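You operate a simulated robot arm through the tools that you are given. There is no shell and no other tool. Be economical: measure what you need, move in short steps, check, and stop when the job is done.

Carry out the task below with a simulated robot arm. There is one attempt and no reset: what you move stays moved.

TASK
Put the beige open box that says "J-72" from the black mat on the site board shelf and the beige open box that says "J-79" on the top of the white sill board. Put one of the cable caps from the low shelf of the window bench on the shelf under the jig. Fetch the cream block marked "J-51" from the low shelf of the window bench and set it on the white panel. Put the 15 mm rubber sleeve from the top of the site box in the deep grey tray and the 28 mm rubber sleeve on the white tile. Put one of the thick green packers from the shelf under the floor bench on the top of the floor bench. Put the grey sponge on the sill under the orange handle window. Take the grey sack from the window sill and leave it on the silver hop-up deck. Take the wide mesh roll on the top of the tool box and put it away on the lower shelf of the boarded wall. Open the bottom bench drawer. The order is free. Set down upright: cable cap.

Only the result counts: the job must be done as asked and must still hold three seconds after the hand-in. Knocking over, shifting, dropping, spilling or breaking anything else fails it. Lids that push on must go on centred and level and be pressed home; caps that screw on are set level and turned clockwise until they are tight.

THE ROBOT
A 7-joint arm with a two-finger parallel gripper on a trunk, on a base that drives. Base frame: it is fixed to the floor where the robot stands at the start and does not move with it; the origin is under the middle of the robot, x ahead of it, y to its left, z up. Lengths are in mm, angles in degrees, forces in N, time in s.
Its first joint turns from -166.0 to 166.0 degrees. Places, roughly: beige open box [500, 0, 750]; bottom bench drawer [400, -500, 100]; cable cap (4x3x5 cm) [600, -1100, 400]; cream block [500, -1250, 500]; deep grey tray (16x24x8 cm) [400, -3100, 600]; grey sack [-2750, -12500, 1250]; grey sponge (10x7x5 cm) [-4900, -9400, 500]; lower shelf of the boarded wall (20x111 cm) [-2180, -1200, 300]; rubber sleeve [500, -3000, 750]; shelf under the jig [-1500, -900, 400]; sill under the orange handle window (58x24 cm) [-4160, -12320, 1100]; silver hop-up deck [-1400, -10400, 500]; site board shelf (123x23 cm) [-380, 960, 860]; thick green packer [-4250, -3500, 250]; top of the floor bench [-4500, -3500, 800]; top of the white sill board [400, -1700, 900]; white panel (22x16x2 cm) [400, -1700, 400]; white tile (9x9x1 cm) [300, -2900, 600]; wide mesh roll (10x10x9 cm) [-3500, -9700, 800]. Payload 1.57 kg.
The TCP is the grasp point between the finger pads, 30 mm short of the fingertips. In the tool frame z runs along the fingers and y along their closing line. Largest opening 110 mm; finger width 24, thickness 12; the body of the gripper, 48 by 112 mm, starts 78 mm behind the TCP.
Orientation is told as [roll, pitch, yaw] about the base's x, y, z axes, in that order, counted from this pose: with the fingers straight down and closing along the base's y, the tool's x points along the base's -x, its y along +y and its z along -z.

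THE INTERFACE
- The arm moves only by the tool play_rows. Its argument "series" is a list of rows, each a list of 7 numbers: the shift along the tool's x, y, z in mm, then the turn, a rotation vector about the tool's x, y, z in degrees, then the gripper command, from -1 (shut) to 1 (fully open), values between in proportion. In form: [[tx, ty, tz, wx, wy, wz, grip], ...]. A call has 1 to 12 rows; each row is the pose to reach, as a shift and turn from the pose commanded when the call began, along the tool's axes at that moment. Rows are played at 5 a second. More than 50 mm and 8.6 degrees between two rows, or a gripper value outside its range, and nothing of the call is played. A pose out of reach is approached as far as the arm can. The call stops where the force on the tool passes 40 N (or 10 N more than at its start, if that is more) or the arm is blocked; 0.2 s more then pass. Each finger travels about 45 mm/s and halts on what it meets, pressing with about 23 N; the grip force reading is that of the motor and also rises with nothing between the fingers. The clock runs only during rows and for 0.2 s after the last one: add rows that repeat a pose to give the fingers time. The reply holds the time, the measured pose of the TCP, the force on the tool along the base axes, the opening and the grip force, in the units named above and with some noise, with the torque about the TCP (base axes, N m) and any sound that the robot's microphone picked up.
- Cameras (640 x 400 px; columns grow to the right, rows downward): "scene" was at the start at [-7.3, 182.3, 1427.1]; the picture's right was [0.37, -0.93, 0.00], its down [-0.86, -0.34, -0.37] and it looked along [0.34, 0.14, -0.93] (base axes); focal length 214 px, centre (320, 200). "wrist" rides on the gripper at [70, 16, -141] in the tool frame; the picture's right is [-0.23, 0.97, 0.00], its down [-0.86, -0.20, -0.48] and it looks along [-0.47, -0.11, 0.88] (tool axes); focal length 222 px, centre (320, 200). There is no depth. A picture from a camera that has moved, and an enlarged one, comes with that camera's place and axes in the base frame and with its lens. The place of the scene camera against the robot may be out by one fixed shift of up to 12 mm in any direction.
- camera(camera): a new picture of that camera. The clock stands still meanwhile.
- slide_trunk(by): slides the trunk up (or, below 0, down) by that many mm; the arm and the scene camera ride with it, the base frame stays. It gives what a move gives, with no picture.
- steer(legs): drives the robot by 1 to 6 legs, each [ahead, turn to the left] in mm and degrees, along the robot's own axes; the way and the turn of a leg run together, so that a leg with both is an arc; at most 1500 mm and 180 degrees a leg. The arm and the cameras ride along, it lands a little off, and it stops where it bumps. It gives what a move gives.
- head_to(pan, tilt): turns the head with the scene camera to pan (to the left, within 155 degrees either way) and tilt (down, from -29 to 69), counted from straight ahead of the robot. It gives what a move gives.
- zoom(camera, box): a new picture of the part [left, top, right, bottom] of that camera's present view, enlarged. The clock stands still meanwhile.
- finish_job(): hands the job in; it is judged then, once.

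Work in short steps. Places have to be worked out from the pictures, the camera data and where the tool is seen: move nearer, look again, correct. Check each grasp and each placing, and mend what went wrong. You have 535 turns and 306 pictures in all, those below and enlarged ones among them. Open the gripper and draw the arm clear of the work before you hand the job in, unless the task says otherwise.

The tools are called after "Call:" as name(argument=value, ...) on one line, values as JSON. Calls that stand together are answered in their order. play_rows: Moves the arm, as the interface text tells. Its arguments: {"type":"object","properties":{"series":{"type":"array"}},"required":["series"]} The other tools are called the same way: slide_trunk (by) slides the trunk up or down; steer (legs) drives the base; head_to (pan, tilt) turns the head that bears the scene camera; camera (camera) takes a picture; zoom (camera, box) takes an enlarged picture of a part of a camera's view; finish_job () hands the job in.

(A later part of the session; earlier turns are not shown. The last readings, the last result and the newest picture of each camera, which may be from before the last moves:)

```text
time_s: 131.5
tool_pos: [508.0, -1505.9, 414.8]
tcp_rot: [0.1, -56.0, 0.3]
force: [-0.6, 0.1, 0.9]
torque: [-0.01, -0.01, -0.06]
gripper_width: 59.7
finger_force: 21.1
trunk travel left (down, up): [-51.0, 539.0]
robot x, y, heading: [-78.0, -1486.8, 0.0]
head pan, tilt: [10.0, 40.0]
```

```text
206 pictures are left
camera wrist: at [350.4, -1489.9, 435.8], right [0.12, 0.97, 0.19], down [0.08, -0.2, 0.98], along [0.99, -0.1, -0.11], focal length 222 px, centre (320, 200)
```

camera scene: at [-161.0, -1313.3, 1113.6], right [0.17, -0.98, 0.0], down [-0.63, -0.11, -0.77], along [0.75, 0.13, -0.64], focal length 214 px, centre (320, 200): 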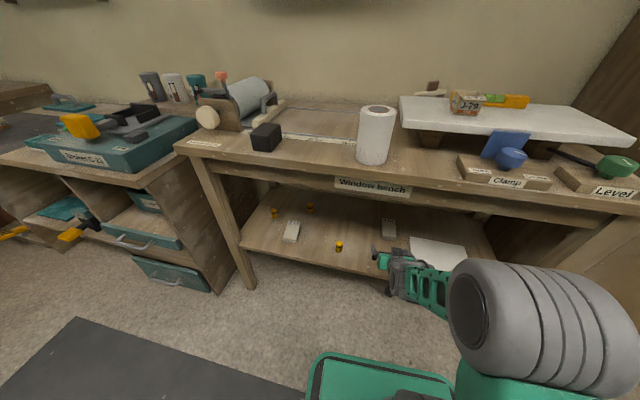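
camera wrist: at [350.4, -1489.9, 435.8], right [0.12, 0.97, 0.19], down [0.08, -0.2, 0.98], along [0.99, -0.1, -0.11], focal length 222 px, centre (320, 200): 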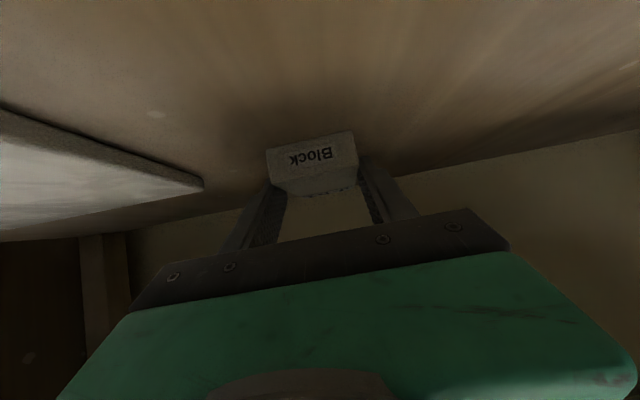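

J-51 gripped. Lift 50 mm and check the hold.

Call:
play_rows(series=[[-14, 0, -9, 0, 0, 0, -0.5], [-28, 0, -19, 0, 0, 0, -0.5], [-42, 0, -28, 0, 0, 0, -0.5]])

Call:
camera(camera="wrist")

Call:
head_to(pan=-5, tilt=35)

Call:
camera(camera="scene")

```text
time_s: 132.3
tool_pos: [509.8, -1504.8, 463.3]
tcp_rot: [0.1, -56.0, 0.2]
force: [0.2, -0.2, -0.8]
torque: [0.03, 0.03, 0.03]
gripper_width: 59.3
finger_force: 23.3
trunk travel left (down, up): [-51.0, 539.0]
robot x, y, heading: [-80.2, -1486.6, 0.1]
head pan, tilt: [10.0, 40.0]
```

```text
205 pictures are left
camera wrist: at [352.8, -1488.0, 483.9], right [0.12, 0.97, 0.19], down [0.08, -0.2, 0.98], along [0.99, -0.1, -0.11], focal length 222 px, centre (320, 200)
```

wrist: 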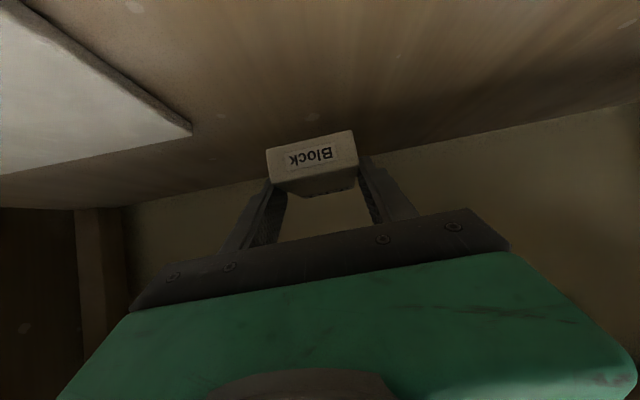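

```text
time_s: 133.0
tool_pos: [510.9, -1504.1, 463.5]
tcp_rot: [0.1, -56.0, 0.3]
force: [-1.3, 0.7, -1.5]
torque: [-0.01, 0.05, 0.01]
gripper_width: 59.1
finger_force: 23.0
trunk travel left (down, up): [-51.0, 539.0]
robot x, y, heading: [-77.1, -1490.2, 0.5]
head pan, tilt: [-5.0, 35.0]
```

```text
204 pictures are left
camera scene: at [-51.8, -1335.2, 1121.1], right [-0.08, -1.0, 0.0], down [-0.57, 0.05, -0.82], along [0.82, -0.07, -0.57], focal length 214 px, centre (320, 200)
```

scene: 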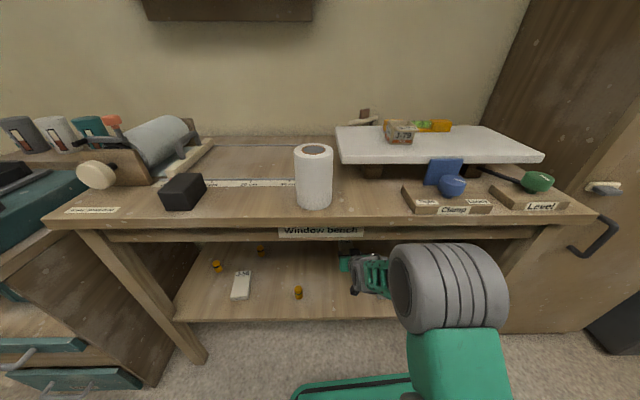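

Lift good. Panel's near-back corner is (488, -1578), so centre ≈ (408, -1685). Carry the block there: back 130, then right 180.

Call:
play_rows(series=[[22, 0, -34, 0, 0, 0, -0.5], [45, 0, -68, 0, 0, 0, -0.5], [72, -10, -106, 0, 0, 0, -0.5], [72, -55, -106, 0, 0, 0, -0.5], [72, -100, -106, 0, 0, 0, -0.5], [72, -145, -106, 0, 0, 0, -0.5], [72, -181, -106, 0, 0, 0, -0.5]])

Call:
camera(camera="wrist")

Call:
camera(camera="scene")

```text
time_s: 134.6
tool_pos: [378.0, -1687.8, 461.8]
tcp_rot: [0.1, -55.9, 0.2]
force: [-0.3, 0.3, -0.4]
torque: [-0.02, 0.06, -0.02]
gripper_width: 59.5
finger_force: 22.8
trunk travel left (down, up): [-51.0, 539.0]
robot x, y, heading: [-79.1, -1488.0, 0.1]
head pan, tilt: [-5.0, 35.0]
```

```text
203 pictures are left
camera wrist: at [221.1, -1672.1, 482.9], right [0.12, 0.97, 0.19], down [0.08, -0.2, 0.98], along [0.99, -0.1, -0.1], focal length 222 px, centre (320, 200)
```

wrist: 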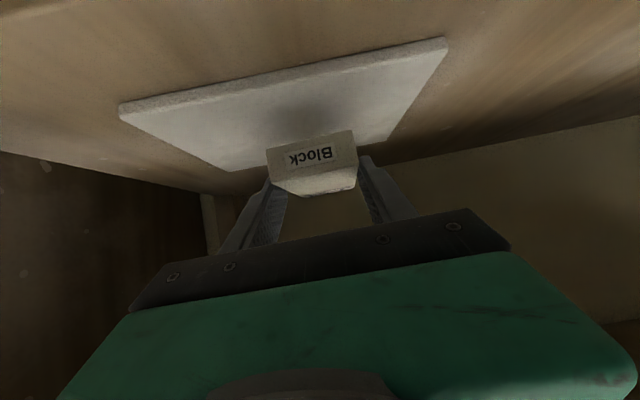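

```text
202 pictures are left
camera scene: at [-51.9, -1335.2, 1121.1], right [-0.08, -1.0, 0.0], down [-0.57, 0.05, -0.82], along [0.82, -0.07, -0.57], focal length 214 px, centre (320, 200)
```

scene: 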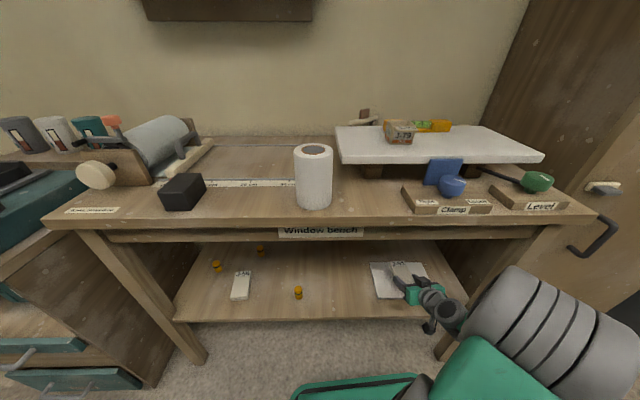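

Block is over the panel. Lower to 440, then creep.

Call:
play_rows(series=[[8, 0, 5.6, 0, 0, 0, -0.5], [16, 0, 11, 0, 0, 0, -0.5], [18.2, 0, 12.3, 0, 0, 0, -0.5], [20, 0, 13.5, 0, 0, 0, -0.5], [20, 0, 13.5, 0, 0, 0, -0.5]])

```text
time_s: 135.8
tool_pos: [381.4, -1687.0, 439.9]
tcp_rot: [0.1, -55.9, 0.2]
force: [0.0, -0.4, -0.5]
torque: [-0.01, 0.08, -0.01]
gripper_width: 59.3
finger_force: 23.0
trunk travel left (down, up): [-51.0, 539.0]
robot x, y, heading: [-82.6, -1490.3, 0.4]
head pan, tilt: [-5.0, 35.0]
```

Call:
play_rows(series=[[1.6, 0, 1.1, 0, 0, 0, -0.5], [3.3, 0, 2.2, 0, 0, 0, -0.5], [5, 0, 3.4, 0, 0, 0, -0.5], [5, 0, 3.4, 0, 0, 0, -0.5]])

```text
time_s: 136.8
tool_pos: [381.7, -1686.6, 433.1]
tcp_rot: [0.1, -56.0, 0.2]
force: [-0.1, -0.3, -1.1]
torque: [-0.04, 0.04, 0.0]
gripper_width: 59.4
finger_force: 23.3
trunk travel left (down, up): [-51.0, 539.0]
robot x, y, heading: [-77.1, -1489.5, 0.3]
head pan, tilt: [-5.0, 35.0]
```

Not yet touching; creep further.

Call:
play_rows(series=[[1.6, 0, 1.1, 0, 0, 0, -0.5], [3.3, 0, 2.2, 0, 0, 0, -0.5], [5, 0, 3.4, 0, 0, 0, -0.5], [5, 0, 3.4, 0, 0, 0, -0.5]])

```text
time_s: 137.8
tool_pos: [382.1, -1686.2, 427.7]
tcp_rot: [0.0, -56.0, 0.3]
force: [-0.3, -0.8, -0.8]
torque: [-0.03, -0.06, -0.01]
gripper_width: 59.6
finger_force: 22.9
trunk travel left (down, up): [-51.0, 539.0]
robot x, y, heading: [-79.8, -1485.1, 0.6]
head pan, tilt: [-5.0, 35.0]
```

Call:
play_rows(series=[[1.6, 0, 1.1, 0, 0, 0, -0.5], [3.3, 0, 2.2, 0, 0, 0, -0.5], [3.3, 0, 2.2, 0, 0, 0, -0.5]])

Call:
camera(camera="wrist")

```text
time_s: 138.6
tool_pos: [382.5, -1686.3, 426.1]
tcp_rot: [-0.2, -56.2, 0.4]
force: [0.4, 1.8, 20.6]
torque: [0.13, -0.28, -0.03]
gripper_width: 59.4
finger_force: 23.0
trunk travel left (down, up): [-51.0, 539.0]
robot x, y, heading: [-79.6, -1483.2, 0.4]
head pan, tilt: [-5.0, 35.0]
```

```text
201 pictures are left
camera wrist: at [225.1, -1670.4, 445.3], right [0.12, 0.97, 0.19], down [0.08, -0.2, 0.98], along [0.99, -0.1, -0.1], focal length 222 px, centre (320, 200)
```

wrist: 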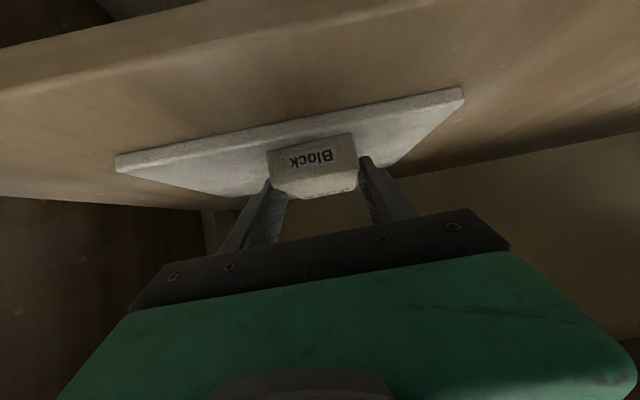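

Contact. Ease 1.5 mm and open, then back out along the finger direction.

Call:
play_rows(series=[[-1.5, 0, -1, 0, 0, 0, -0.5], [-1.5, 0, -1, 0, 0, 0, 0.3], [-1.5, 0, -1, 0, 0, 0, 0.6], [-1.5, 0, -1, 0, 0, 0, 0.6], [-10, 0, -25, 0, 0, 0, 0.6], [-10, 0, -60, 0, 0, 0, 0.6], [-10, 0, -100, 0, 0, 0, 0.6]])

Call:
camera(camera="wrist")

```text
time_s: 140.2
tool_pos: [304.6, -1687.7, 488.5]
tcp_rot: [-0.1, -55.9, 0.2]
force: [-0.4, -0.1, -0.3]
torque: [0.0, 0.0, 0.01]
gripper_width: 87.9
finger_force: 0.1
trunk travel left (down, up): [-51.0, 539.0]
robot x, y, heading: [-80.3, -1492.7, 0.3]
head pan, tilt: [-5.0, 35.0]
```

```text
200 pictures are left
camera wrist: at [146.0, -1671.4, 509.1], right [0.12, 0.97, 0.19], down [0.08, -0.2, 0.98], along [0.99, -0.1, -0.11], focal length 222 px, centre (320, 200)
```

wrist: 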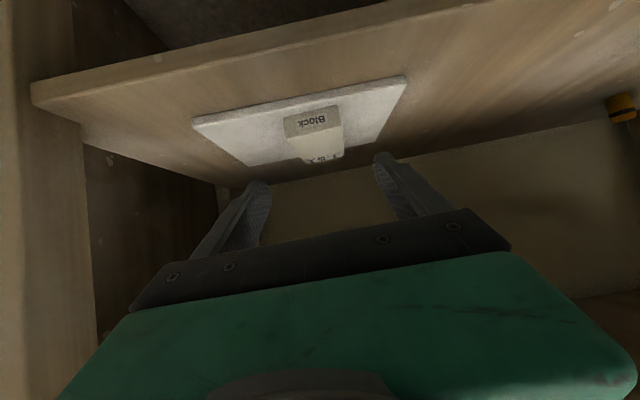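

J-51 sits on the panel. Back out and shift the base to line up with the front cable cap near (385, -1287).

Call:
steer(legs=[[-420, 0], [0, 90], [195, 0], [0, -90]])

Call:
head_to(pan=5, tilt=35)

Call:
camera(camera="scene")

```text
time_s: 151.5
tool_pos: [-101.0, -1494.4, 488.4]
tcp_rot: [0.1, -56.1, 0.8]
force: [0.0, 0.8, 0.1]
torque: [0.03, 0.02, 0.02]
gripper_width: 88.0
finger_force: 0.1
trunk travel left (down, up): [-51.0, 539.0]
robot x, y, heading: [-487.9, -1305.2, 1.2]
head pan, tilt: [-5.0, 35.0]
```

```text
time_s: 152.2
tool_pos: [-102.2, -1495.0, 487.4]
tcp_rot: [0.1, -56.0, 0.8]
force: [-0.6, 0.3, -0.2]
torque: [0.02, 0.0, 0.01]
gripper_width: 87.9
finger_force: 0.0
trunk travel left (down, up): [-51.0, 539.0]
robot x, y, heading: [-486.9, -1301.4, 0.9]
head pan, tilt: [5.0, 35.0]
```

```text
199 pictures are left
camera scene: at [-461.4, -1131.5, 1121.2], right [0.1, -0.99, 0.0], down [-0.57, -0.06, -0.82], along [0.81, 0.08, -0.57], focal length 214 px, centre (320, 200)
```

scene: 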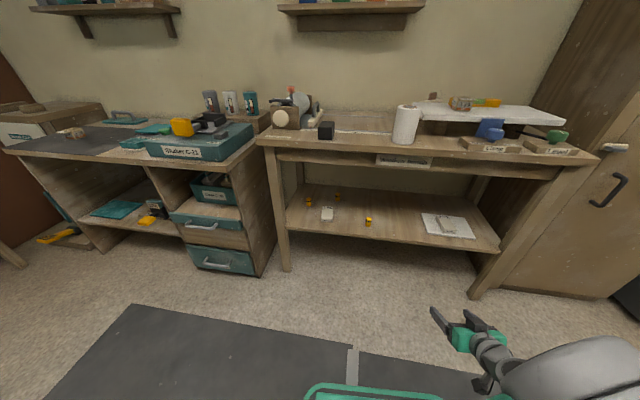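

Cap at about (389, -1298). Swing the hand left in line with it, then drive in partway.

Call:
play_rows(series=[[0, 45, 0, 0, 0, 0, 1], [-5, 90, 12, 0, 0, 0, 1], [-14, 132, 35, 0, 0, 0, 1], [-24, 168, 60, 0, 0, 0, 1], [-34, 198, 86, 0, 0, 0, 1]])

Call:
steer(legs=[[265, -0.9]])

Call:
camera(camera="wrist")

```text
time_s: 153.4
tool_pos: [-13.3, -1298.7, 466.0]
tcp_rot: [0.2, -56.1, 0.8]
force: [-0.1, -0.4, -0.2]
torque: [0.02, 0.0, 0.02]
gripper_width: 110.2
finger_force: 0.0
trunk travel left (down, up): [-51.0, 539.0]
robot x, y, heading: [-484.3, -1300.3, 0.9]
head pan, tilt: [5.0, 35.0]
```

```text
time_s: 155.3
tool_pos: [252.4, -1302.2, 465.2]
tcp_rot: [0.1, -56.0, 0.0]
force: [-0.5, -0.4, -0.6]
torque: [0.02, 0.03, 0.01]
gripper_width: 110.1
finger_force: 0.0
trunk travel left (down, up): [-51.0, 539.0]
robot x, y, heading: [-218.7, -1300.7, -0.1]
head pan, tilt: [5.0, 35.0]
```

```text
198 pictures are left
camera wrist: at [95.8, -1285.3, 486.1], right [0.13, 0.97, 0.19], down [0.08, -0.2, 0.98], along [0.99, -0.11, -0.11], focal length 222 px, centre (320, 200)
```

wrist: 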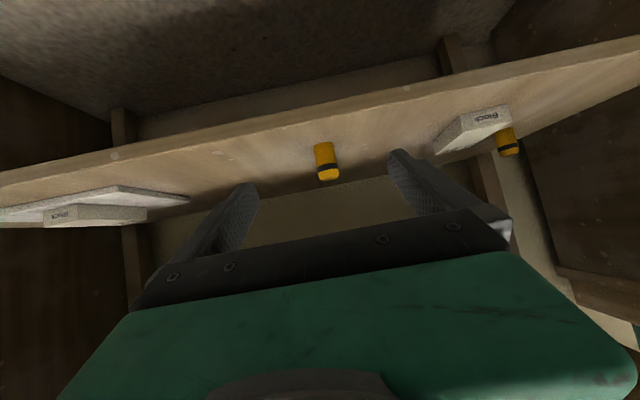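

Cap at (372, -1299), standing 384–432. Move in with open fingers straddling it.

Call:
play_rows(series=[[-8, 1, 40, 0, 0, 0, 1], [-17, 3, 79, 0, 0, 0, 1], [-23, 3, 104, 0, 0, 0, 1], [-28, 3, 124, 0, 0, 0, 1]])

Call:
camera(camera="wrist")

```text
time_s: 156.3
tool_pos: [370.8, -1300.6, 416.5]
tcp_rot: [0.0, -56.0, 0.0]
force: [-0.7, 0.6, 0.5]
torque: [-0.01, 0.0, -0.02]
gripper_width: 110.1
finger_force: 0.1
trunk travel left (down, up): [-51.0, 539.0]
robot x, y, heading: [-216.4, -1295.4, 0.2]
head pan, tilt: [5.0, 35.0]
```

```text
197 pictures are left
camera wrist: at [215.0, -1283.9, 438.0], right [0.13, 0.97, 0.19], down [0.08, -0.2, 0.98], along [0.99, -0.11, -0.11], focal length 222 px, centre (320, 200)
```

wrist: 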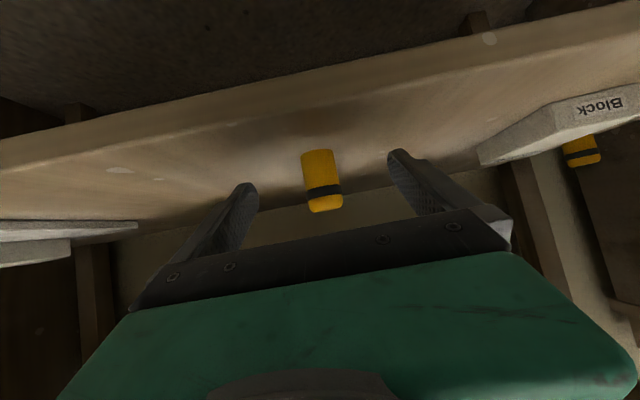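

Centred on the cap. Close.

Call:
play_rows(series=[[0, 0, 3, 0, 0, 0, 0], [0, 0, 3, 0, 0, 0, -0.8], [0, 0, 3, 0, 0, 0, -0.8], [0, 0, 3, 0, 0, 0, -0.8], [0, 0, 3, 0, 0, 0, -0.8]])

Call:
camera(camera="wrist")

```text
time_s: 157.5
tool_pos: [373.1, -1300.3, 416.9]
tcp_rot: [0.1, -56.0, -0.1]
force: [0.0, -0.1, -0.5]
torque: [0.0, -0.02, 0.04]
gripper_width: 29.4
finger_force: 14.6
trunk travel left (down, up): [-51.0, 539.0]
robot x, y, heading: [-221.9, -1301.1, 0.2]
head pan, tilt: [5.0, 35.0]
```

```text
196 pictures are left
camera wrist: at [217.4, -1283.2, 437.2], right [0.13, 0.97, 0.19], down [0.08, -0.2, 0.98], along [0.99, -0.11, -0.11], focal length 222 px, centre (320, 200)
```

wrist: 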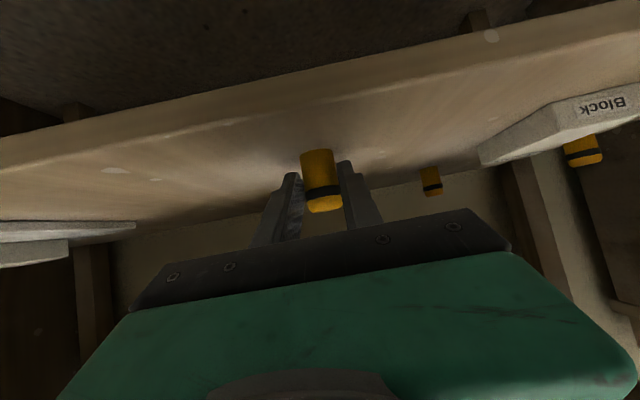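

Gripped (29 mm). Lift, back out, and turn toward the jig bench on the other side.

Call:
play_rows(series=[[-20, 0, -13, 0, 0, 0, -0.8], [-42, 0, -28, 0, 0, 0, -0.8], [-66, 0, -44, 0, 0, 0, -0.8]])

Call:
steer(legs=[[-350, 0], [0, 90], [300, 0], [0, 85]])

Call:
head_to(pan=0, tilt=30)

Call:
camera(camera="scene")

Call:
camera(camera="wrist")

```text
time_s: 158.3
tool_pos: [375.9, -1296.6, 497.0]
tcp_rot: [0.2, -55.8, 0.1]
force: [0.6, -0.5, -0.3]
torque: [0.01, -0.02, 0.01]
gripper_width: 29.1
finger_force: 22.6
trunk travel left (down, up): [-51.0, 539.0]
robot x, y, heading: [-217.8, -1301.8, 0.1]
head pan, tilt: [5.0, 35.0]
```

```text
time_s: 169.7
tool_pos: [-1172.8, -970.4, 496.4]
tcp_rot: [0.1, -56.0, 176.8]
force: [-0.5, 0.5, -0.1]
torque: [-0.01, -0.01, -0.01]
gripper_width: 25.4
finger_force: 22.7
trunk travel left (down, up): [-51.0, 539.0]
robot x, y, heading: [-574.4, -1004.2, 176.6]
head pan, tilt: [5.0, 35.0]
```

```text
time_s: 170.4
tool_pos: [-1173.5, -970.6, 497.5]
tcp_rot: [0.1, -55.9, 176.7]
force: [0.1, -0.7, 0.3]
torque: [0.01, -0.02, 0.0]
gripper_width: 25.3
finger_force: 22.9
trunk travel left (down, up): [-51.0, 539.0]
robot x, y, heading: [-577.7, -1002.3, 176.8]
head pan, tilt: [0.0, 30.0]
```

```text
195 pictures are left
camera scene: at [-616.3, -1148.2, 1128.9], right [0.06, 1.0, 0.0], down [0.5, -0.03, -0.87], along [-0.86, 0.05, -0.5], focal length 214 px, centre (320, 200)
```

scene: 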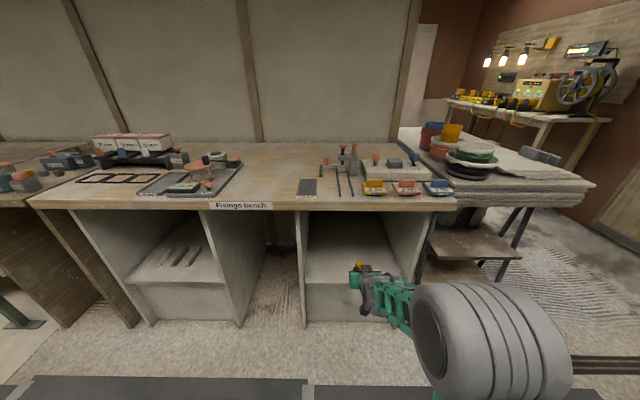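

```text
194 pictures are left
camera wrist: at [-1018.9, -994.3, 518.1], right [-0.18, -0.96, 0.19], down [-0.07, 0.2, 0.98], along [-0.98, 0.17, -0.11], focal length 222 px, centre (320, 200)
```

wrist: 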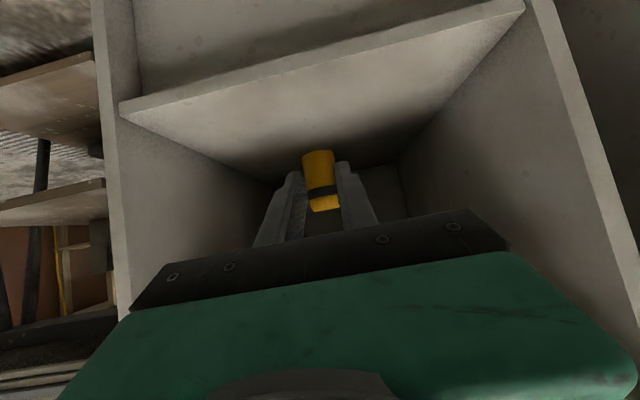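

Cap still held. The right cubby of the fixings bench (under the jig clamps) is at y≈-900. Zoom to see it better.

Call:
zoom(camera="scene", box=[280, 130, 480, 330])

```text
2.00 times, centred on (380, 230) of scene
camera zoom: at [-616.3, -1148.2, 1128.9], right [0.06, 1.0, 0.0], down [0.5, -0.03, -0.87], along [-0.86, 0.05, -0.5], focal length 429 px, centre (200, 140)
```

zoom: 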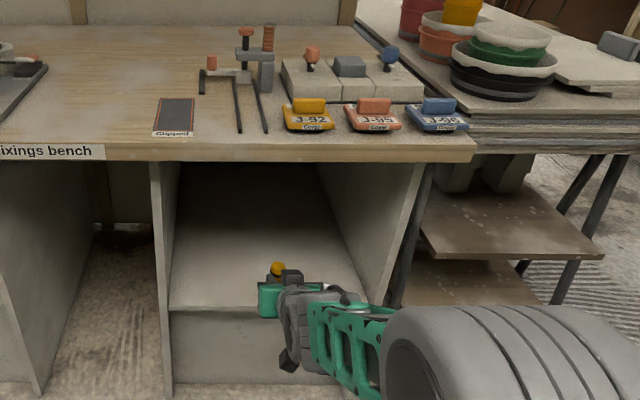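

Cubby shelf front edge ≈ x -1250, z≈330–350. Drive 140 ahead so the cap is over the shelf.

Call:
steer(legs=[[140, 0]])

Call:
camera(camera="wrist")

Call:
camera(camera="scene")

```text
time_s: 171.7
tool_pos: [-1310.5, -963.6, 497.6]
tcp_rot: [0.0, -55.9, 176.7]
force: [-0.9, -0.8, -0.2]
torque: [0.0, 0.04, -0.01]
gripper_width: 25.3
finger_force: 22.8
trunk travel left (down, up): [-51.0, 539.0]
robot x, y, heading: [-717.5, -993.9, 176.9]
head pan, tilt: [0.0, 30.0]
```

```text
192 pictures are left
camera wrist: at [-1156.3, -987.1, 518.1], right [-0.18, -0.97, 0.19], down [-0.07, 0.2, 0.98], along [-0.98, 0.16, -0.11], focal length 222 px, centre (320, 200)
```

wrist: 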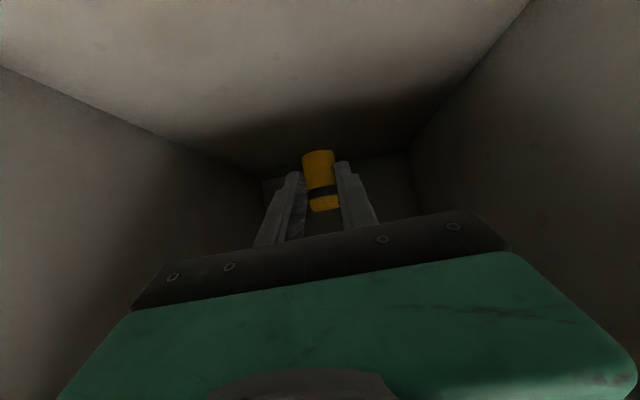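

```text
191 pictures are left
camera scene: at [-753.5, -1140.4, 1129.0], right [0.06, 1.0, 0.0], down [0.5, -0.03, -0.87], along [-0.86, 0.05, -0.5], focal length 214 px, centre (320, 200)
```

scene: 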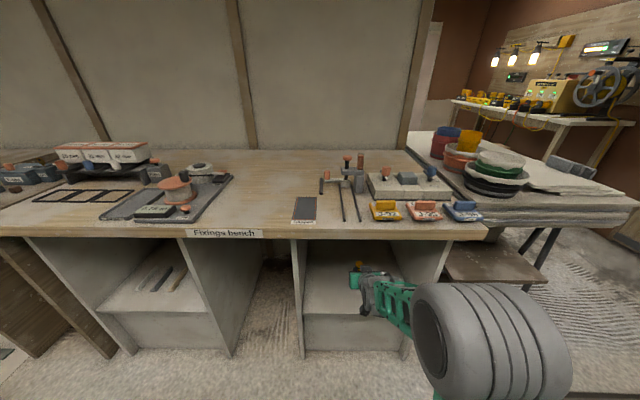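

Descend 60, then creep.

Call:
play_rows(series=[[16.6, 0, 11.2, 0, 0, 0, -0.8], [33, 0, 22.4, 0, 0, 0, -0.8], [50, 0, 33.5, 0, 0, 0, -0.8], [58, 0, 39, 0, 0, 0, -0.8], [62, 0, 42, 0, 0, 0, -0.8], [66, 0, 44.7, 0, 0, 0, -0.8]])

Call:
camera(camera="wrist")

```text
time_s: 173.1
tool_pos: [-1311.6, -962.8, 418.8]
tcp_rot: [0.1, -56.0, 176.7]
force: [0.3, 0.1, 0.0]
torque: [0.03, 0.01, 0.02]
gripper_width: 25.4
finger_force: 22.6
trunk travel left (down, up): [-51.0, 539.0]
robot x, y, heading: [-712.3, -995.2, 176.8]
head pan, tilt: [0.0, 30.0]
```

```text
190 pictures are left
camera wrist: at [-1157.1, -987.3, 439.4], right [-0.18, -0.96, 0.19], down [-0.07, 0.2, 0.98], along [-0.98, 0.16, -0.11], focal length 222 px, centre (320, 200)
```

wrist: 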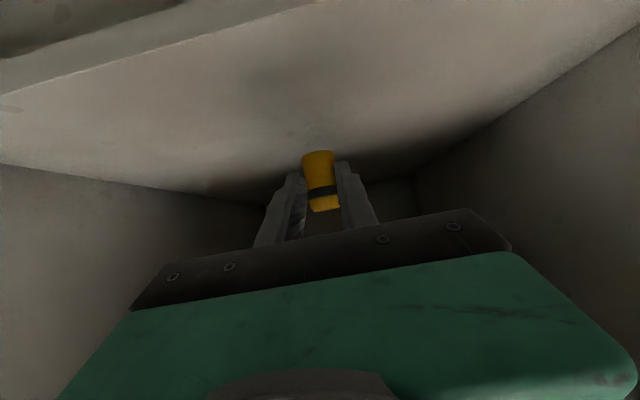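

Call:
play_rows(series=[[12, 0, 8.4, 0, 0, 0, -0.8], [25, 0, 16.8, 0, 0, 0, -0.8], [33, 0, 22.4, 0, 0, 0, -0.8], [35, 0, 23.6, 0, 0, 0, -0.8], [37, 0, 25, 0, 0, 0, -0.8], [37, 0, 25, 0, 0, 0, -0.8]])

Call:
camera(camera="wrist")

```text
time_s: 174.3
tool_pos: [-1314.6, -961.8, 380.7]
tcp_rot: [0.1, -57.0, 176.7]
force: [-2.2, 0.2, 6.7]
torque: [0.08, 0.13, -0.06]
gripper_width: 25.7
finger_force: 23.2
trunk travel left (down, up): [-51.0, 539.0]
robot x, y, heading: [-713.5, -995.4, 176.6]
head pan, tilt: [0.0, 30.0]
stopped in row 5: the force on the tool passed its limit (the readings are from after the stop); the commanded pose is now the measured one
```

```text
189 pictures are left
camera wrist: at [-1160.3, -986.6, 398.4], right [-0.18, -0.97, 0.19], down [-0.05, 0.2, 0.98], along [-0.98, 0.16, -0.09], focal length 222 px, centre (320, 200)
```

wrist: 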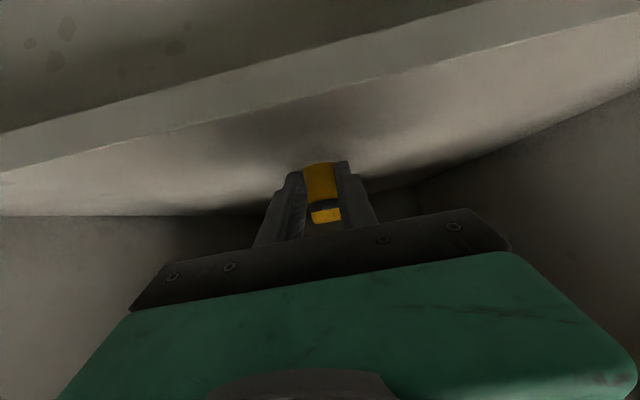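

Contact made; cap slid up a little in the grip but stays upright. Ease up 2 mm and re-read.

Call:
play_rows(series=[[-1.7, 0, -1.1, 0, 0, 0, -0.8], [-1.7, 0, -1.1, 0, 0, 0, -0.8]])

Call:
camera(camera="wrist")

```text
time_s: 174.9
tool_pos: [-1314.2, -961.8, 379.6]
tcp_rot: [0.1, -56.7, 176.7]
force: [-2.3, 0.1, 4.3]
torque: [0.07, 0.11, 0.02]
gripper_width: 25.3
finger_force: 22.3
trunk travel left (down, up): [-51.0, 539.0]
robot x, y, heading: [-717.3, -993.0, 176.9]
head pan, tilt: [0.0, 30.0]
```

```text
188 pictures are left
camera wrist: at [-1158.9, -986.6, 399.4], right [-0.18, -0.97, 0.19], down [-0.06, 0.2, 0.98], along [-0.98, 0.16, -0.09], focal length 222 px, centre (320, 200)
```

wrist: 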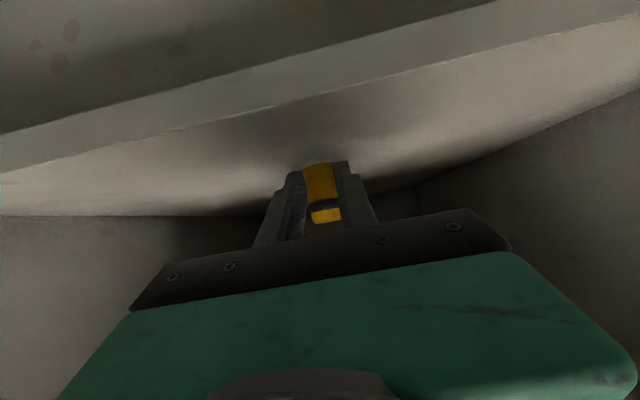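

Open slowly to let the cap stand, then inspect before withdrawing.

Call:
play_rows(series=[[0, 0, 0, 0, 0, 0, -0.4], [0, 0, 0, 0, 0, 0, -0.1], [0, 0, 0, 0, 0, 0, 0.2], [0, 0, 0, 0, 0, 0, 0.5], [0, 0, 0, 0, 0, 0, 0.6]])

Call:
camera(camera="wrist")

```text
time_s: 176.1
tool_pos: [-1313.5, -964.1, 379.7]
tcp_rot: [0.2, -56.6, 176.9]
force: [7.8, -3.9, 10.9]
torque: [0.52, 0.13, -0.39]
gripper_width: 85.4
finger_force: 0.0
trunk travel left (down, up): [-51.0, 539.0]
robot x, y, heading: [-712.0, -992.7, 176.9]
head pan, tilt: [0.0, 30.0]
```

```text
187 pictures are left
camera wrist: at [-1158.5, -987.6, 399.5], right [-0.18, -0.97, 0.19], down [-0.06, 0.2, 0.98], along [-0.98, 0.16, -0.09], focal length 222 px, centre (320, 200)
```

wrist: 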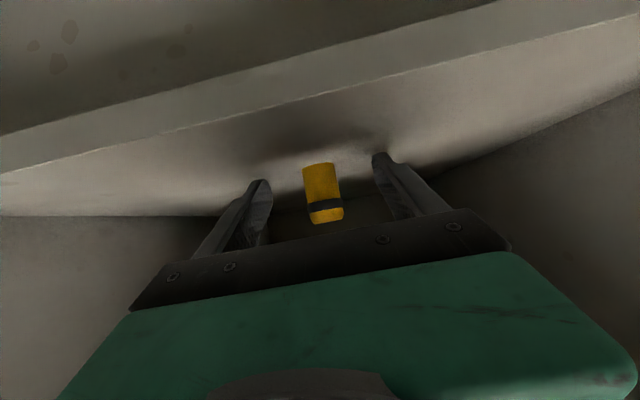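

Cap stands upright. Rise slightly and withdraw.

Call:
play_rows(series=[[-4, 0, -3, 0, 0, 0, 0.6], [8, 0, -20, 0, 0, 0, 0.6], [22, 0, -45, 0, 0, 0, 0.6], [36, 0, -75, 0, 0, 0, 0.6], [45, 0, -110, 0, 0, 0, 0.6]])

Call:
camera(camera="wrist")

```text
time_s: 177.3
tool_pos: [-1196.6, -968.2, 404.7]
tcp_rot: [0.1, -56.6, 176.7]
force: [0.2, 0.2, 0.3]
torque: [0.02, 0.0, 0.01]
gripper_width: 88.1
finger_force: 0.0
trunk travel left (down, up): [-51.0, 539.0]
robot x, y, heading: [-717.3, -992.9, 176.9]
head pan, tilt: [0.0, 30.0]
```

```text
186 pictures are left
camera wrist: at [-1042.3, -992.5, 423.8], right [-0.18, -0.97, 0.19], down [-0.06, 0.2, 0.98], along [-0.98, 0.16, -0.09], focal length 222 px, centre (320, 200)
```

wrist: 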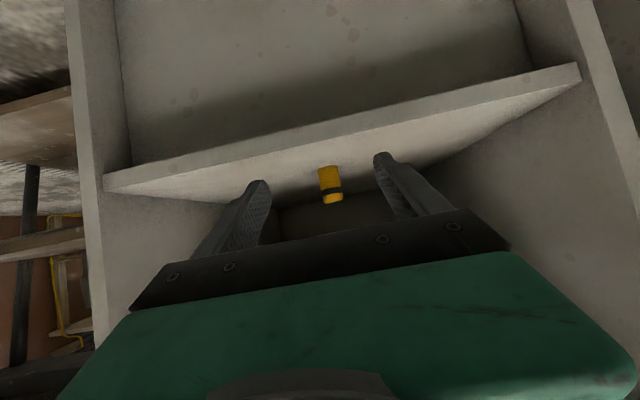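

Cap placed upright. Next, the bottom drawer of the first bench: back off, move to y≈-500 and face +x.

Call:
steer(legs=[[-260, 0], [0, -87], [480, 0], [0, -90]])

Call:
head_to(pan=0, tilt=40)

Call:
camera(camera="scene")

```text
time_s: 189.1
tool_pos: [30.4, -517.1, 404.9]
tcp_rot: [0.1, -56.6, 0.4]
force: [0.6, 0.2, 0.2]
torque: [-0.01, 0.02, -0.02]
gripper_width: 88.0
finger_force: 0.0
trunk travel left (down, up): [-51.0, 539.0]
robot x, y, heading: [-450.9, -523.0, 0.8]
head pan, tilt: [0.0, 30.0]
```

```text
time_s: 189.8
tool_pos: [30.9, -517.9, 404.0]
tcp_rot: [0.1, -56.6, 0.4]
force: [0.2, 0.2, 0.1]
torque: [0.02, 0.02, 0.05]
gripper_width: 87.9
finger_force: 0.0
trunk travel left (down, up): [-51.0, 539.0]
robot x, y, heading: [-452.0, -524.6, 0.3]
head pan, tilt: [0.0, 40.0]
```

```text
185 pictures are left
camera scene: at [-428.6, -360.1, 1113.7], right [0.01, -1.0, 0.0], down [-0.64, -0.01, -0.77], along [0.77, 0.01, -0.64], focal length 214 px, centre (320, 200)
```

scene: 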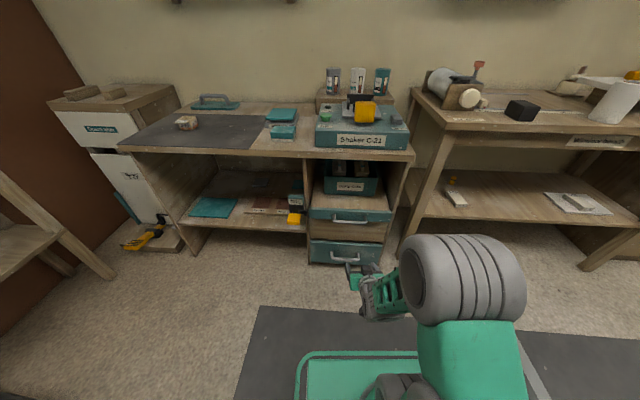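

Call:
zoom(camera="scene", box=[280, 190, 420, 290])

Call:
camera(camera="wrist")

```text
4.00 times, centred on (350, 240) of scene
camera zoom: at [-428.6, -360.1, 1113.7], right [0.01, -1.0, 0.0], down [-0.64, -0.01, -0.77], along [0.77, 0.01, -0.64], focal length 858 px, centre (200, 40)
```

zoom: 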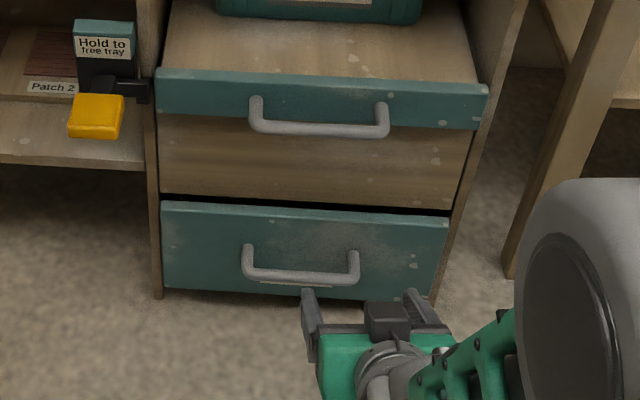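

```text
183 pictures are left
camera wrist: at [-127.1, -501.4, 423.8], right [0.12, 0.97, 0.19], down [0.07, -0.2, 0.98], along [0.99, -0.1, -0.09], focal length 222 px, centre (320, 200)
```

wrist: 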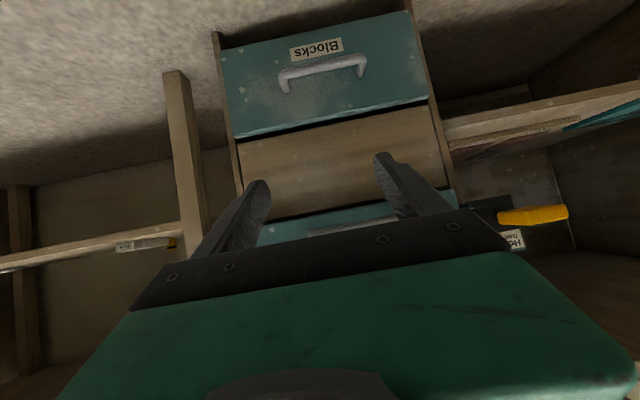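

Bottom drawer handle bar at about (233, -488, 170), horizontal. I'll roll the hand 90° so the fingers close around it vertically.

Call:
play_rows(series=[[0, 0, 0, 0, 0, 8.2, 1], [0, 0, 0, 0, 0, 16.4, 1], [0, 0, 0, 0, 0, 24.6, 1], [0, 0, 0, 0, 0, 32.8, 1], [0, 0, 0, 0, 0, 41, 1], [0, 0, 0, 0, 0, 49.2, 1], [0, 0, 0, 0, 0, 57.4, 1], [0, 0, 0, 0, 0, 65.6, 1], [0, 0, 0, 0, 0, 73.8, 1], [0, 0, 0, 0, 0, 82, 1], [0, 0, 0, 0, 0, 90, 1]])

Call:
camera(camera="wrist")

```text
time_s: 192.2
tool_pos: [31.3, -517.5, 404.9]
tcp_rot: [56.6, 0.3, -89.7]
force: [0.0, 0.0, -0.6]
torque: [0.01, 0.03, 0.02]
gripper_width: 110.0
finger_force: 0.0
trunk travel left (down, up): [-51.0, 539.0]
robot x, y, heading: [-453.9, -517.6, 0.3]
head pan, tilt: [0.0, 40.0]
```

```text
182 pictures are left
camera wrist: at [-79.8, -448.1, 496.3], right [0.54, -0.23, 0.81], down [-0.5, -0.86, 0.09], along [0.68, -0.46, -0.58], focal length 222 px, centre (320, 200)
```

wrist: 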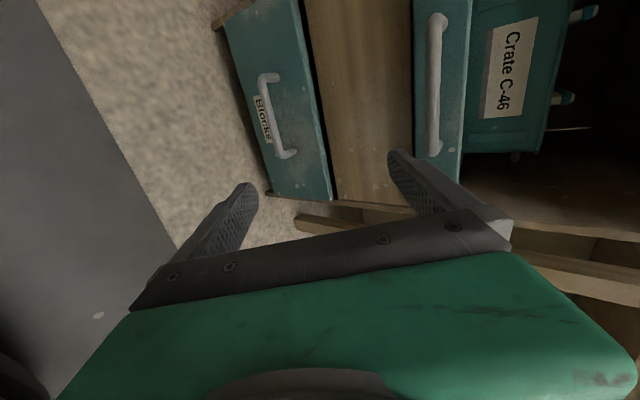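

Drive 130 ahead, lower the trunk 50, then bring the hand to a pre-grip point 80 mm before the bar.

Call:
steer(legs=[[130, 0]])

Call:
slide_trunk(by=-50)

Call:
play_rows(series=[[8, -30, 20, 0, 0, 0, 1], [16, -60, 40, 0, 0, 0, 1], [24, -90, 60, 0, 0, 0, 1], [31, -118, 77, 0, 0, 0, 1]])

Call:
camera(camera="wrist")

Call:
zoom(camera="scene", box=[280, 200, 440, 320])

```text
time_s: 193.6
tool_pos: [157.1, -514.8, 404.6]
tcp_rot: [56.8, 0.2, -89.4]
force: [-6.9, -0.5, 3.6]
torque: [-0.03, -0.53, -0.07]
gripper_width: 109.1
finger_force: 0.0
trunk travel left (down, up): [-51.0, 539.0]
robot x, y, heading: [-322.7, -520.6, 0.5]
head pan, tilt: [0.0, 40.0]
stopped in leg 1: the force on the tool passed its limit (the readings are from after the stop); the commanded pose is now the measured one
```

```text
time_s: 194.0
tool_pos: [157.1, -514.2, 403.2]
tcp_rot: [57.3, 0.1, -89.4]
force: [-23.7, -0.2, 17.0]
torque: [-0.17, -1.87, -0.23]
gripper_width: 110.1
finger_force: 0.1
trunk travel left (down, up): [-46.0, 544.0]
robot x, y, heading: [-325.1, -520.4, 0.9]
head pan, tilt: [0.0, 40.0]
stopped: the force on the tool passed its limit (the readings are from after the stop); the commanded pose is now the measured one
```

```text
time_s: 194.2
tool_pos: [158.3, -516.6, 403.2]
tcp_rot: [57.9, -0.1, -89.5]
force: [-28.4, 0.3, 20.7]
torque: [-0.25, -2.4, -0.22]
gripper_width: 110.1
finger_force: 0.0
trunk travel left (down, up): [-46.0, 544.0]
robot x, y, heading: [-323.2, -519.6, 0.7]
head pan, tilt: [0.0, 40.0]
stopped in row 1: the force on the tool passed its limit (the readings are from after the stop); the commanded pose is now the measured one
```

```text
181 pictures are left
camera wrist: at [45.6, -445.5, 490.9], right [0.52, -0.22, 0.82], down [-0.5, -0.86, 0.09], along [0.69, -0.46, -0.56], focal length 222 px, centre (320, 200)
```

wrist: 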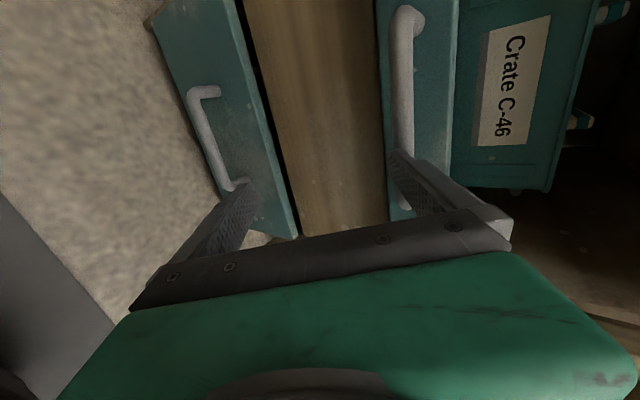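

```text
3.33 times, centred on (360, 260) of scene
camera zoom: at [-303.6, -358.7, 1108.9], right [0.01, -1.0, 0.0], down [-0.64, -0.01, -0.77], along [0.77, 0.01, -0.64], focal length 715 px, centre (187, 0)
```

zoom: 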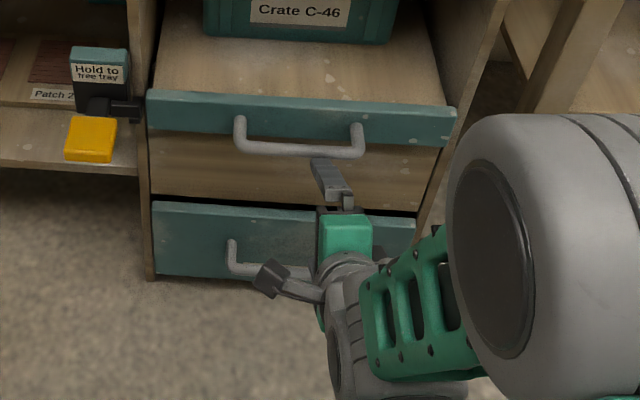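

The upper finger met the upper drawer's handle. Back off 80 mm, then lower.

Call:
steer(legs=[[-90, 0]])

Call:
slide_trunk(by=-45)

Call:
play_rows(series=[[8, -30, 20, 0, 0, 0, 0.2], [16, -60, 40, 0, 0, 0, 0.2], [24, -90, 60, 0, 0, 0, 0.2], [31, -121, 80, 0, 0, 0, 0.2]])

Call:
camera(camera="wrist")

Call:
zoom(camera="scene", box=[280, 200, 440, 320])

```text
time_s: 195.3
tool_pos: [69.0, -517.5, 400.4]
tcp_rot: [57.6, 0.0, -89.6]
force: [0.4, 0.2, -0.3]
torque: [0.0, -0.01, 0.02]
gripper_width: 110.1
finger_force: 0.0
trunk travel left (down, up): [-46.0, 544.0]
robot x, y, heading: [-414.7, -519.4, 0.8]
head pan, tilt: [0.0, 40.0]
```

```text
time_s: 196.2
tool_pos: [68.5, -517.2, 355.5]
tcp_rot: [57.6, -0.1, -89.5]
force: [-0.9, -1.3, -0.1]
torque: [0.01, 0.0, 0.07]
gripper_width: 110.1
finger_force: 0.1
trunk travel left (down, up): [-1.0, 589.0]
robot x, y, heading: [-414.2, -519.8, 0.8]
head pan, tilt: [0.0, 40.0]
```

```text
time_s: 197.2
tool_pos: [72.7, -486.7, 208.0]
tcp_rot: [57.7, 0.1, -89.7]
force: [0.0, 0.6, 0.2]
torque: [-0.02, -0.02, 0.02]
gripper_width: 66.1
finger_force: 0.1
trunk travel left (down, up): [-1.0, 589.0]
robot x, y, heading: [-418.0, -519.5, 0.4]
head pan, tilt: [0.0, 40.0]
```

```text
179 pictures are left
camera wrist: at [-40.4, -416.4, 298.0], right [0.52, -0.22, 0.82], down [-0.51, -0.86, 0.09], along [0.69, -0.46, -0.56], focal length 222 px, centre (320, 200)
```

wrist: 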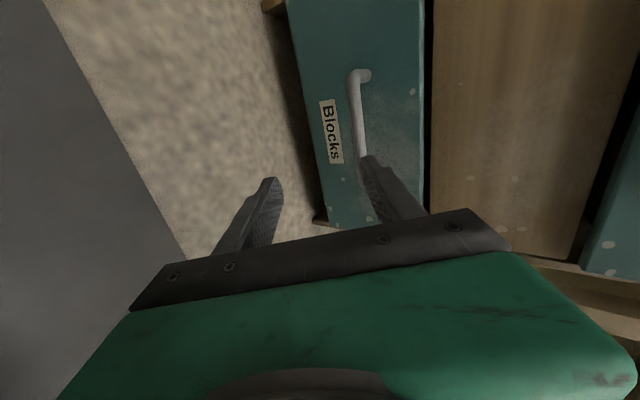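

```text
3.33 times, centred on (360, 260) of scene
camera zoom: at [-391.5, -359.7, 1063.7], right [0.01, -1.0, 0.0], down [-0.64, -0.01, -0.77], along [0.77, 0.01, -0.64], focal length 715 px, centre (187, 0)
```

zoom: 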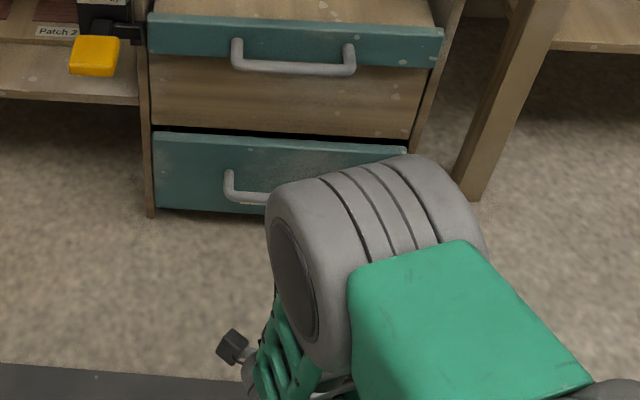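

Bar at (230, ·, 172). Drive 95 ahead so the approach lies straight along the finger axis.

Call:
steer(legs=[[95, 0]])

Call:
camera(camera="wrist")

```text
time_s: 198.3
tool_pos: [166.2, -484.4, 209.1]
tcp_rot: [57.6, 0.0, -89.4]
force: [0.4, -0.7, 0.6]
torque: [0.0, 0.01, 0.02]
gripper_width: 66.2
finger_force: 0.0
trunk travel left (down, up): [-1.0, 589.0]
robot x, y, heading: [-321.0, -520.3, 0.6]
head pan, tilt: [0.0, 40.0]
```

```text
177 pictures are left
camera wrist: at [54.2, -415.1, 298.3], right [0.52, -0.22, 0.82], down [-0.5, -0.86, 0.09], along [0.69, -0.46, -0.56], focal length 222 px, centre (320, 200)
```

wrist: 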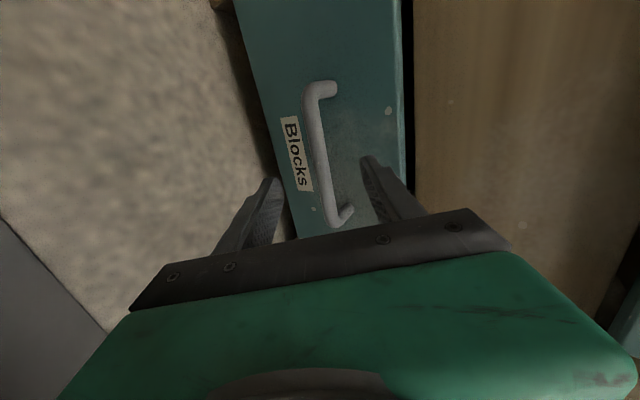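

Bar lies between the fingers. Advance 50 mm along the finger axis.

Call:
play_rows(series=[[0, 0, 20, 0, 0, 0, 0.2], [0, 0, 40, 0, 0, 0, 0.2], [0, 0, 52, 0, 0, 0, 0.2]])

Call:
camera(camera="wrist")

```text
time_s: 199.1
tool_pos: [210.6, -486.7, 181.4]
tcp_rot: [57.5, 0.1, -89.5]
force: [0.0, -0.5, 0.3]
torque: [0.0, -0.01, 0.03]
gripper_width: 66.1
finger_force: 0.0
trunk travel left (down, up): [-1.0, 589.0]
robot x, y, heading: [-322.6, -524.2, 0.3]
head pan, tilt: [0.0, 40.0]
```

```text
176 pictures are left
camera wrist: at [99.5, -416.6, 269.8], right [0.52, -0.22, 0.82], down [-0.5, -0.86, 0.09], along [0.69, -0.46, -0.56], focal length 222 px, centre (320, 200)
```

wrist: 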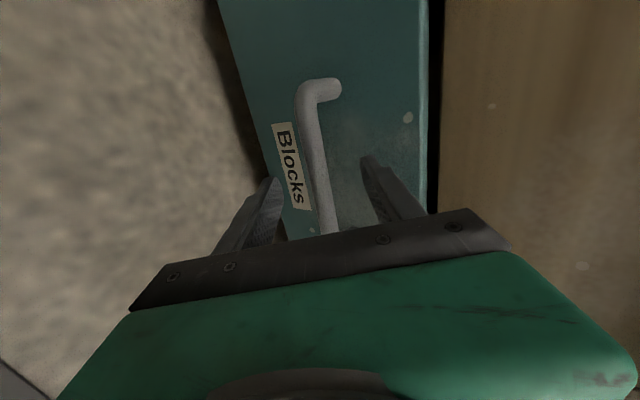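

Advance 10 mm and close on the bar.

Call:
play_rows(series=[[0, 0, 10, 0, 0, 0, 0.2], [0, 0, 10, 0, 0, 0, -0.4], [0, 0, 10, 0, 0, 0, -1], [0, 0, 10, 0, 0, 0, -1], [0, 0, 10, 0, 0, 0, -1], [0, 0, 10, 0, 0, 0, -1]])

Call:
camera(camera="wrist")

```text
time_s: 200.5
tool_pos: [218.7, -484.5, 176.1]
tcp_rot: [57.5, 0.1, -89.6]
force: [1.2, 0.1, -0.1]
torque: [0.51, -0.04, -0.5]
gripper_width: 16.7
finger_force: 32.1
trunk travel left (down, up): [-1.0, 589.0]
robot x, y, heading: [-323.7, -522.7, 0.7]
head pan, tilt: [0.0, 40.0]
```

```text
175 pictures are left
camera wrist: at [107.5, -415.5, 265.3], right [0.52, -0.22, 0.82], down [-0.5, -0.86, 0.09], along [0.69, -0.46, -0.56], focal length 222 px, centre (320, 200)
```

wrist: 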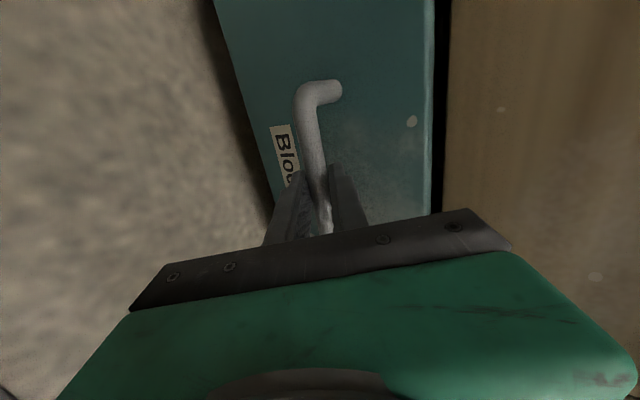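

Bar gripped. Back the base to pull the drawer open.

Call:
steer(legs=[[-150, 0]])

Call:
camera(camera="scene")

```text
time_s: 201.9
tool_pos: [76.6, -485.6, 177.4]
tcp_rot: [57.7, 0.0, -89.4]
force: [1.6, 19.2, 0.8]
torque: [0.7, -0.04, -0.36]
gripper_width: 16.5
finger_force: 31.6
trunk travel left (down, up): [-1.0, 589.0]
robot x, y, heading: [-462.7, -524.4, 0.6]
head pan, tilt: [0.0, 40.0]
```

```text
174 pictures are left
camera scene: at [-441.3, -360.5, 1063.7], right [0.01, -1.0, 0.0], down [-0.64, -0.01, -0.77], along [0.77, 0.01, -0.64], focal length 214 px, centre (320, 200)
```

scene: 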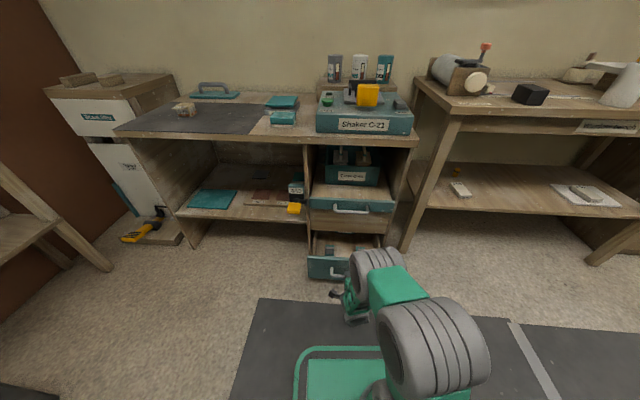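

Drawer follows (142 mm). Pull further, until near its stop.

Call:
steer(legs=[[-100, 0]])

Call:
steer(legs=[[-100, 0]])

Call:
camera(camera="scene")

```text
time_s: 203.0
tool_pos: [-24.9, -486.2, 177.6]
tcp_rot: [57.8, 0.1, -89.5]
force: [2.1, 19.6, 1.2]
torque: [0.77, -0.06, -0.29]
gripper_width: 16.6
finger_force: 31.8
trunk travel left (down, up): [-1.0, 589.0]
robot x, y, heading: [-565.5, -523.3, 0.5]
head pan, tilt: [0.0, 40.0]
```

```text
time_s: 204.2
tool_pos: [-124.9, -489.1, 178.1]
tcp_rot: [57.9, 0.1, -89.6]
force: [2.5, 18.9, 0.2]
torque: [0.78, -0.07, -0.3]
gripper_width: 16.3
finger_force: 31.2
trunk travel left (down, up): [-1.0, 589.0]
robot x, y, heading: [-669.0, -523.4, 0.6]
head pan, tilt: [0.0, 40.0]
```

```text
173 pictures are left
camera scene: at [-642.2, -363.2, 1063.7], right [0.01, -1.0, 0.0], down [-0.64, -0.01, -0.77], along [0.77, 0.01, -0.64], focal length 214 px, centre (320, 200)
```

scene: 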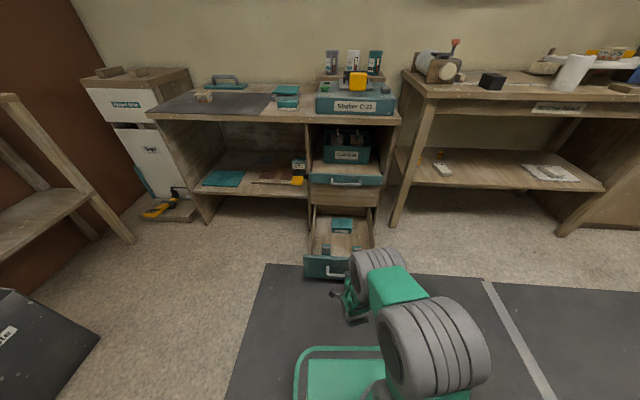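

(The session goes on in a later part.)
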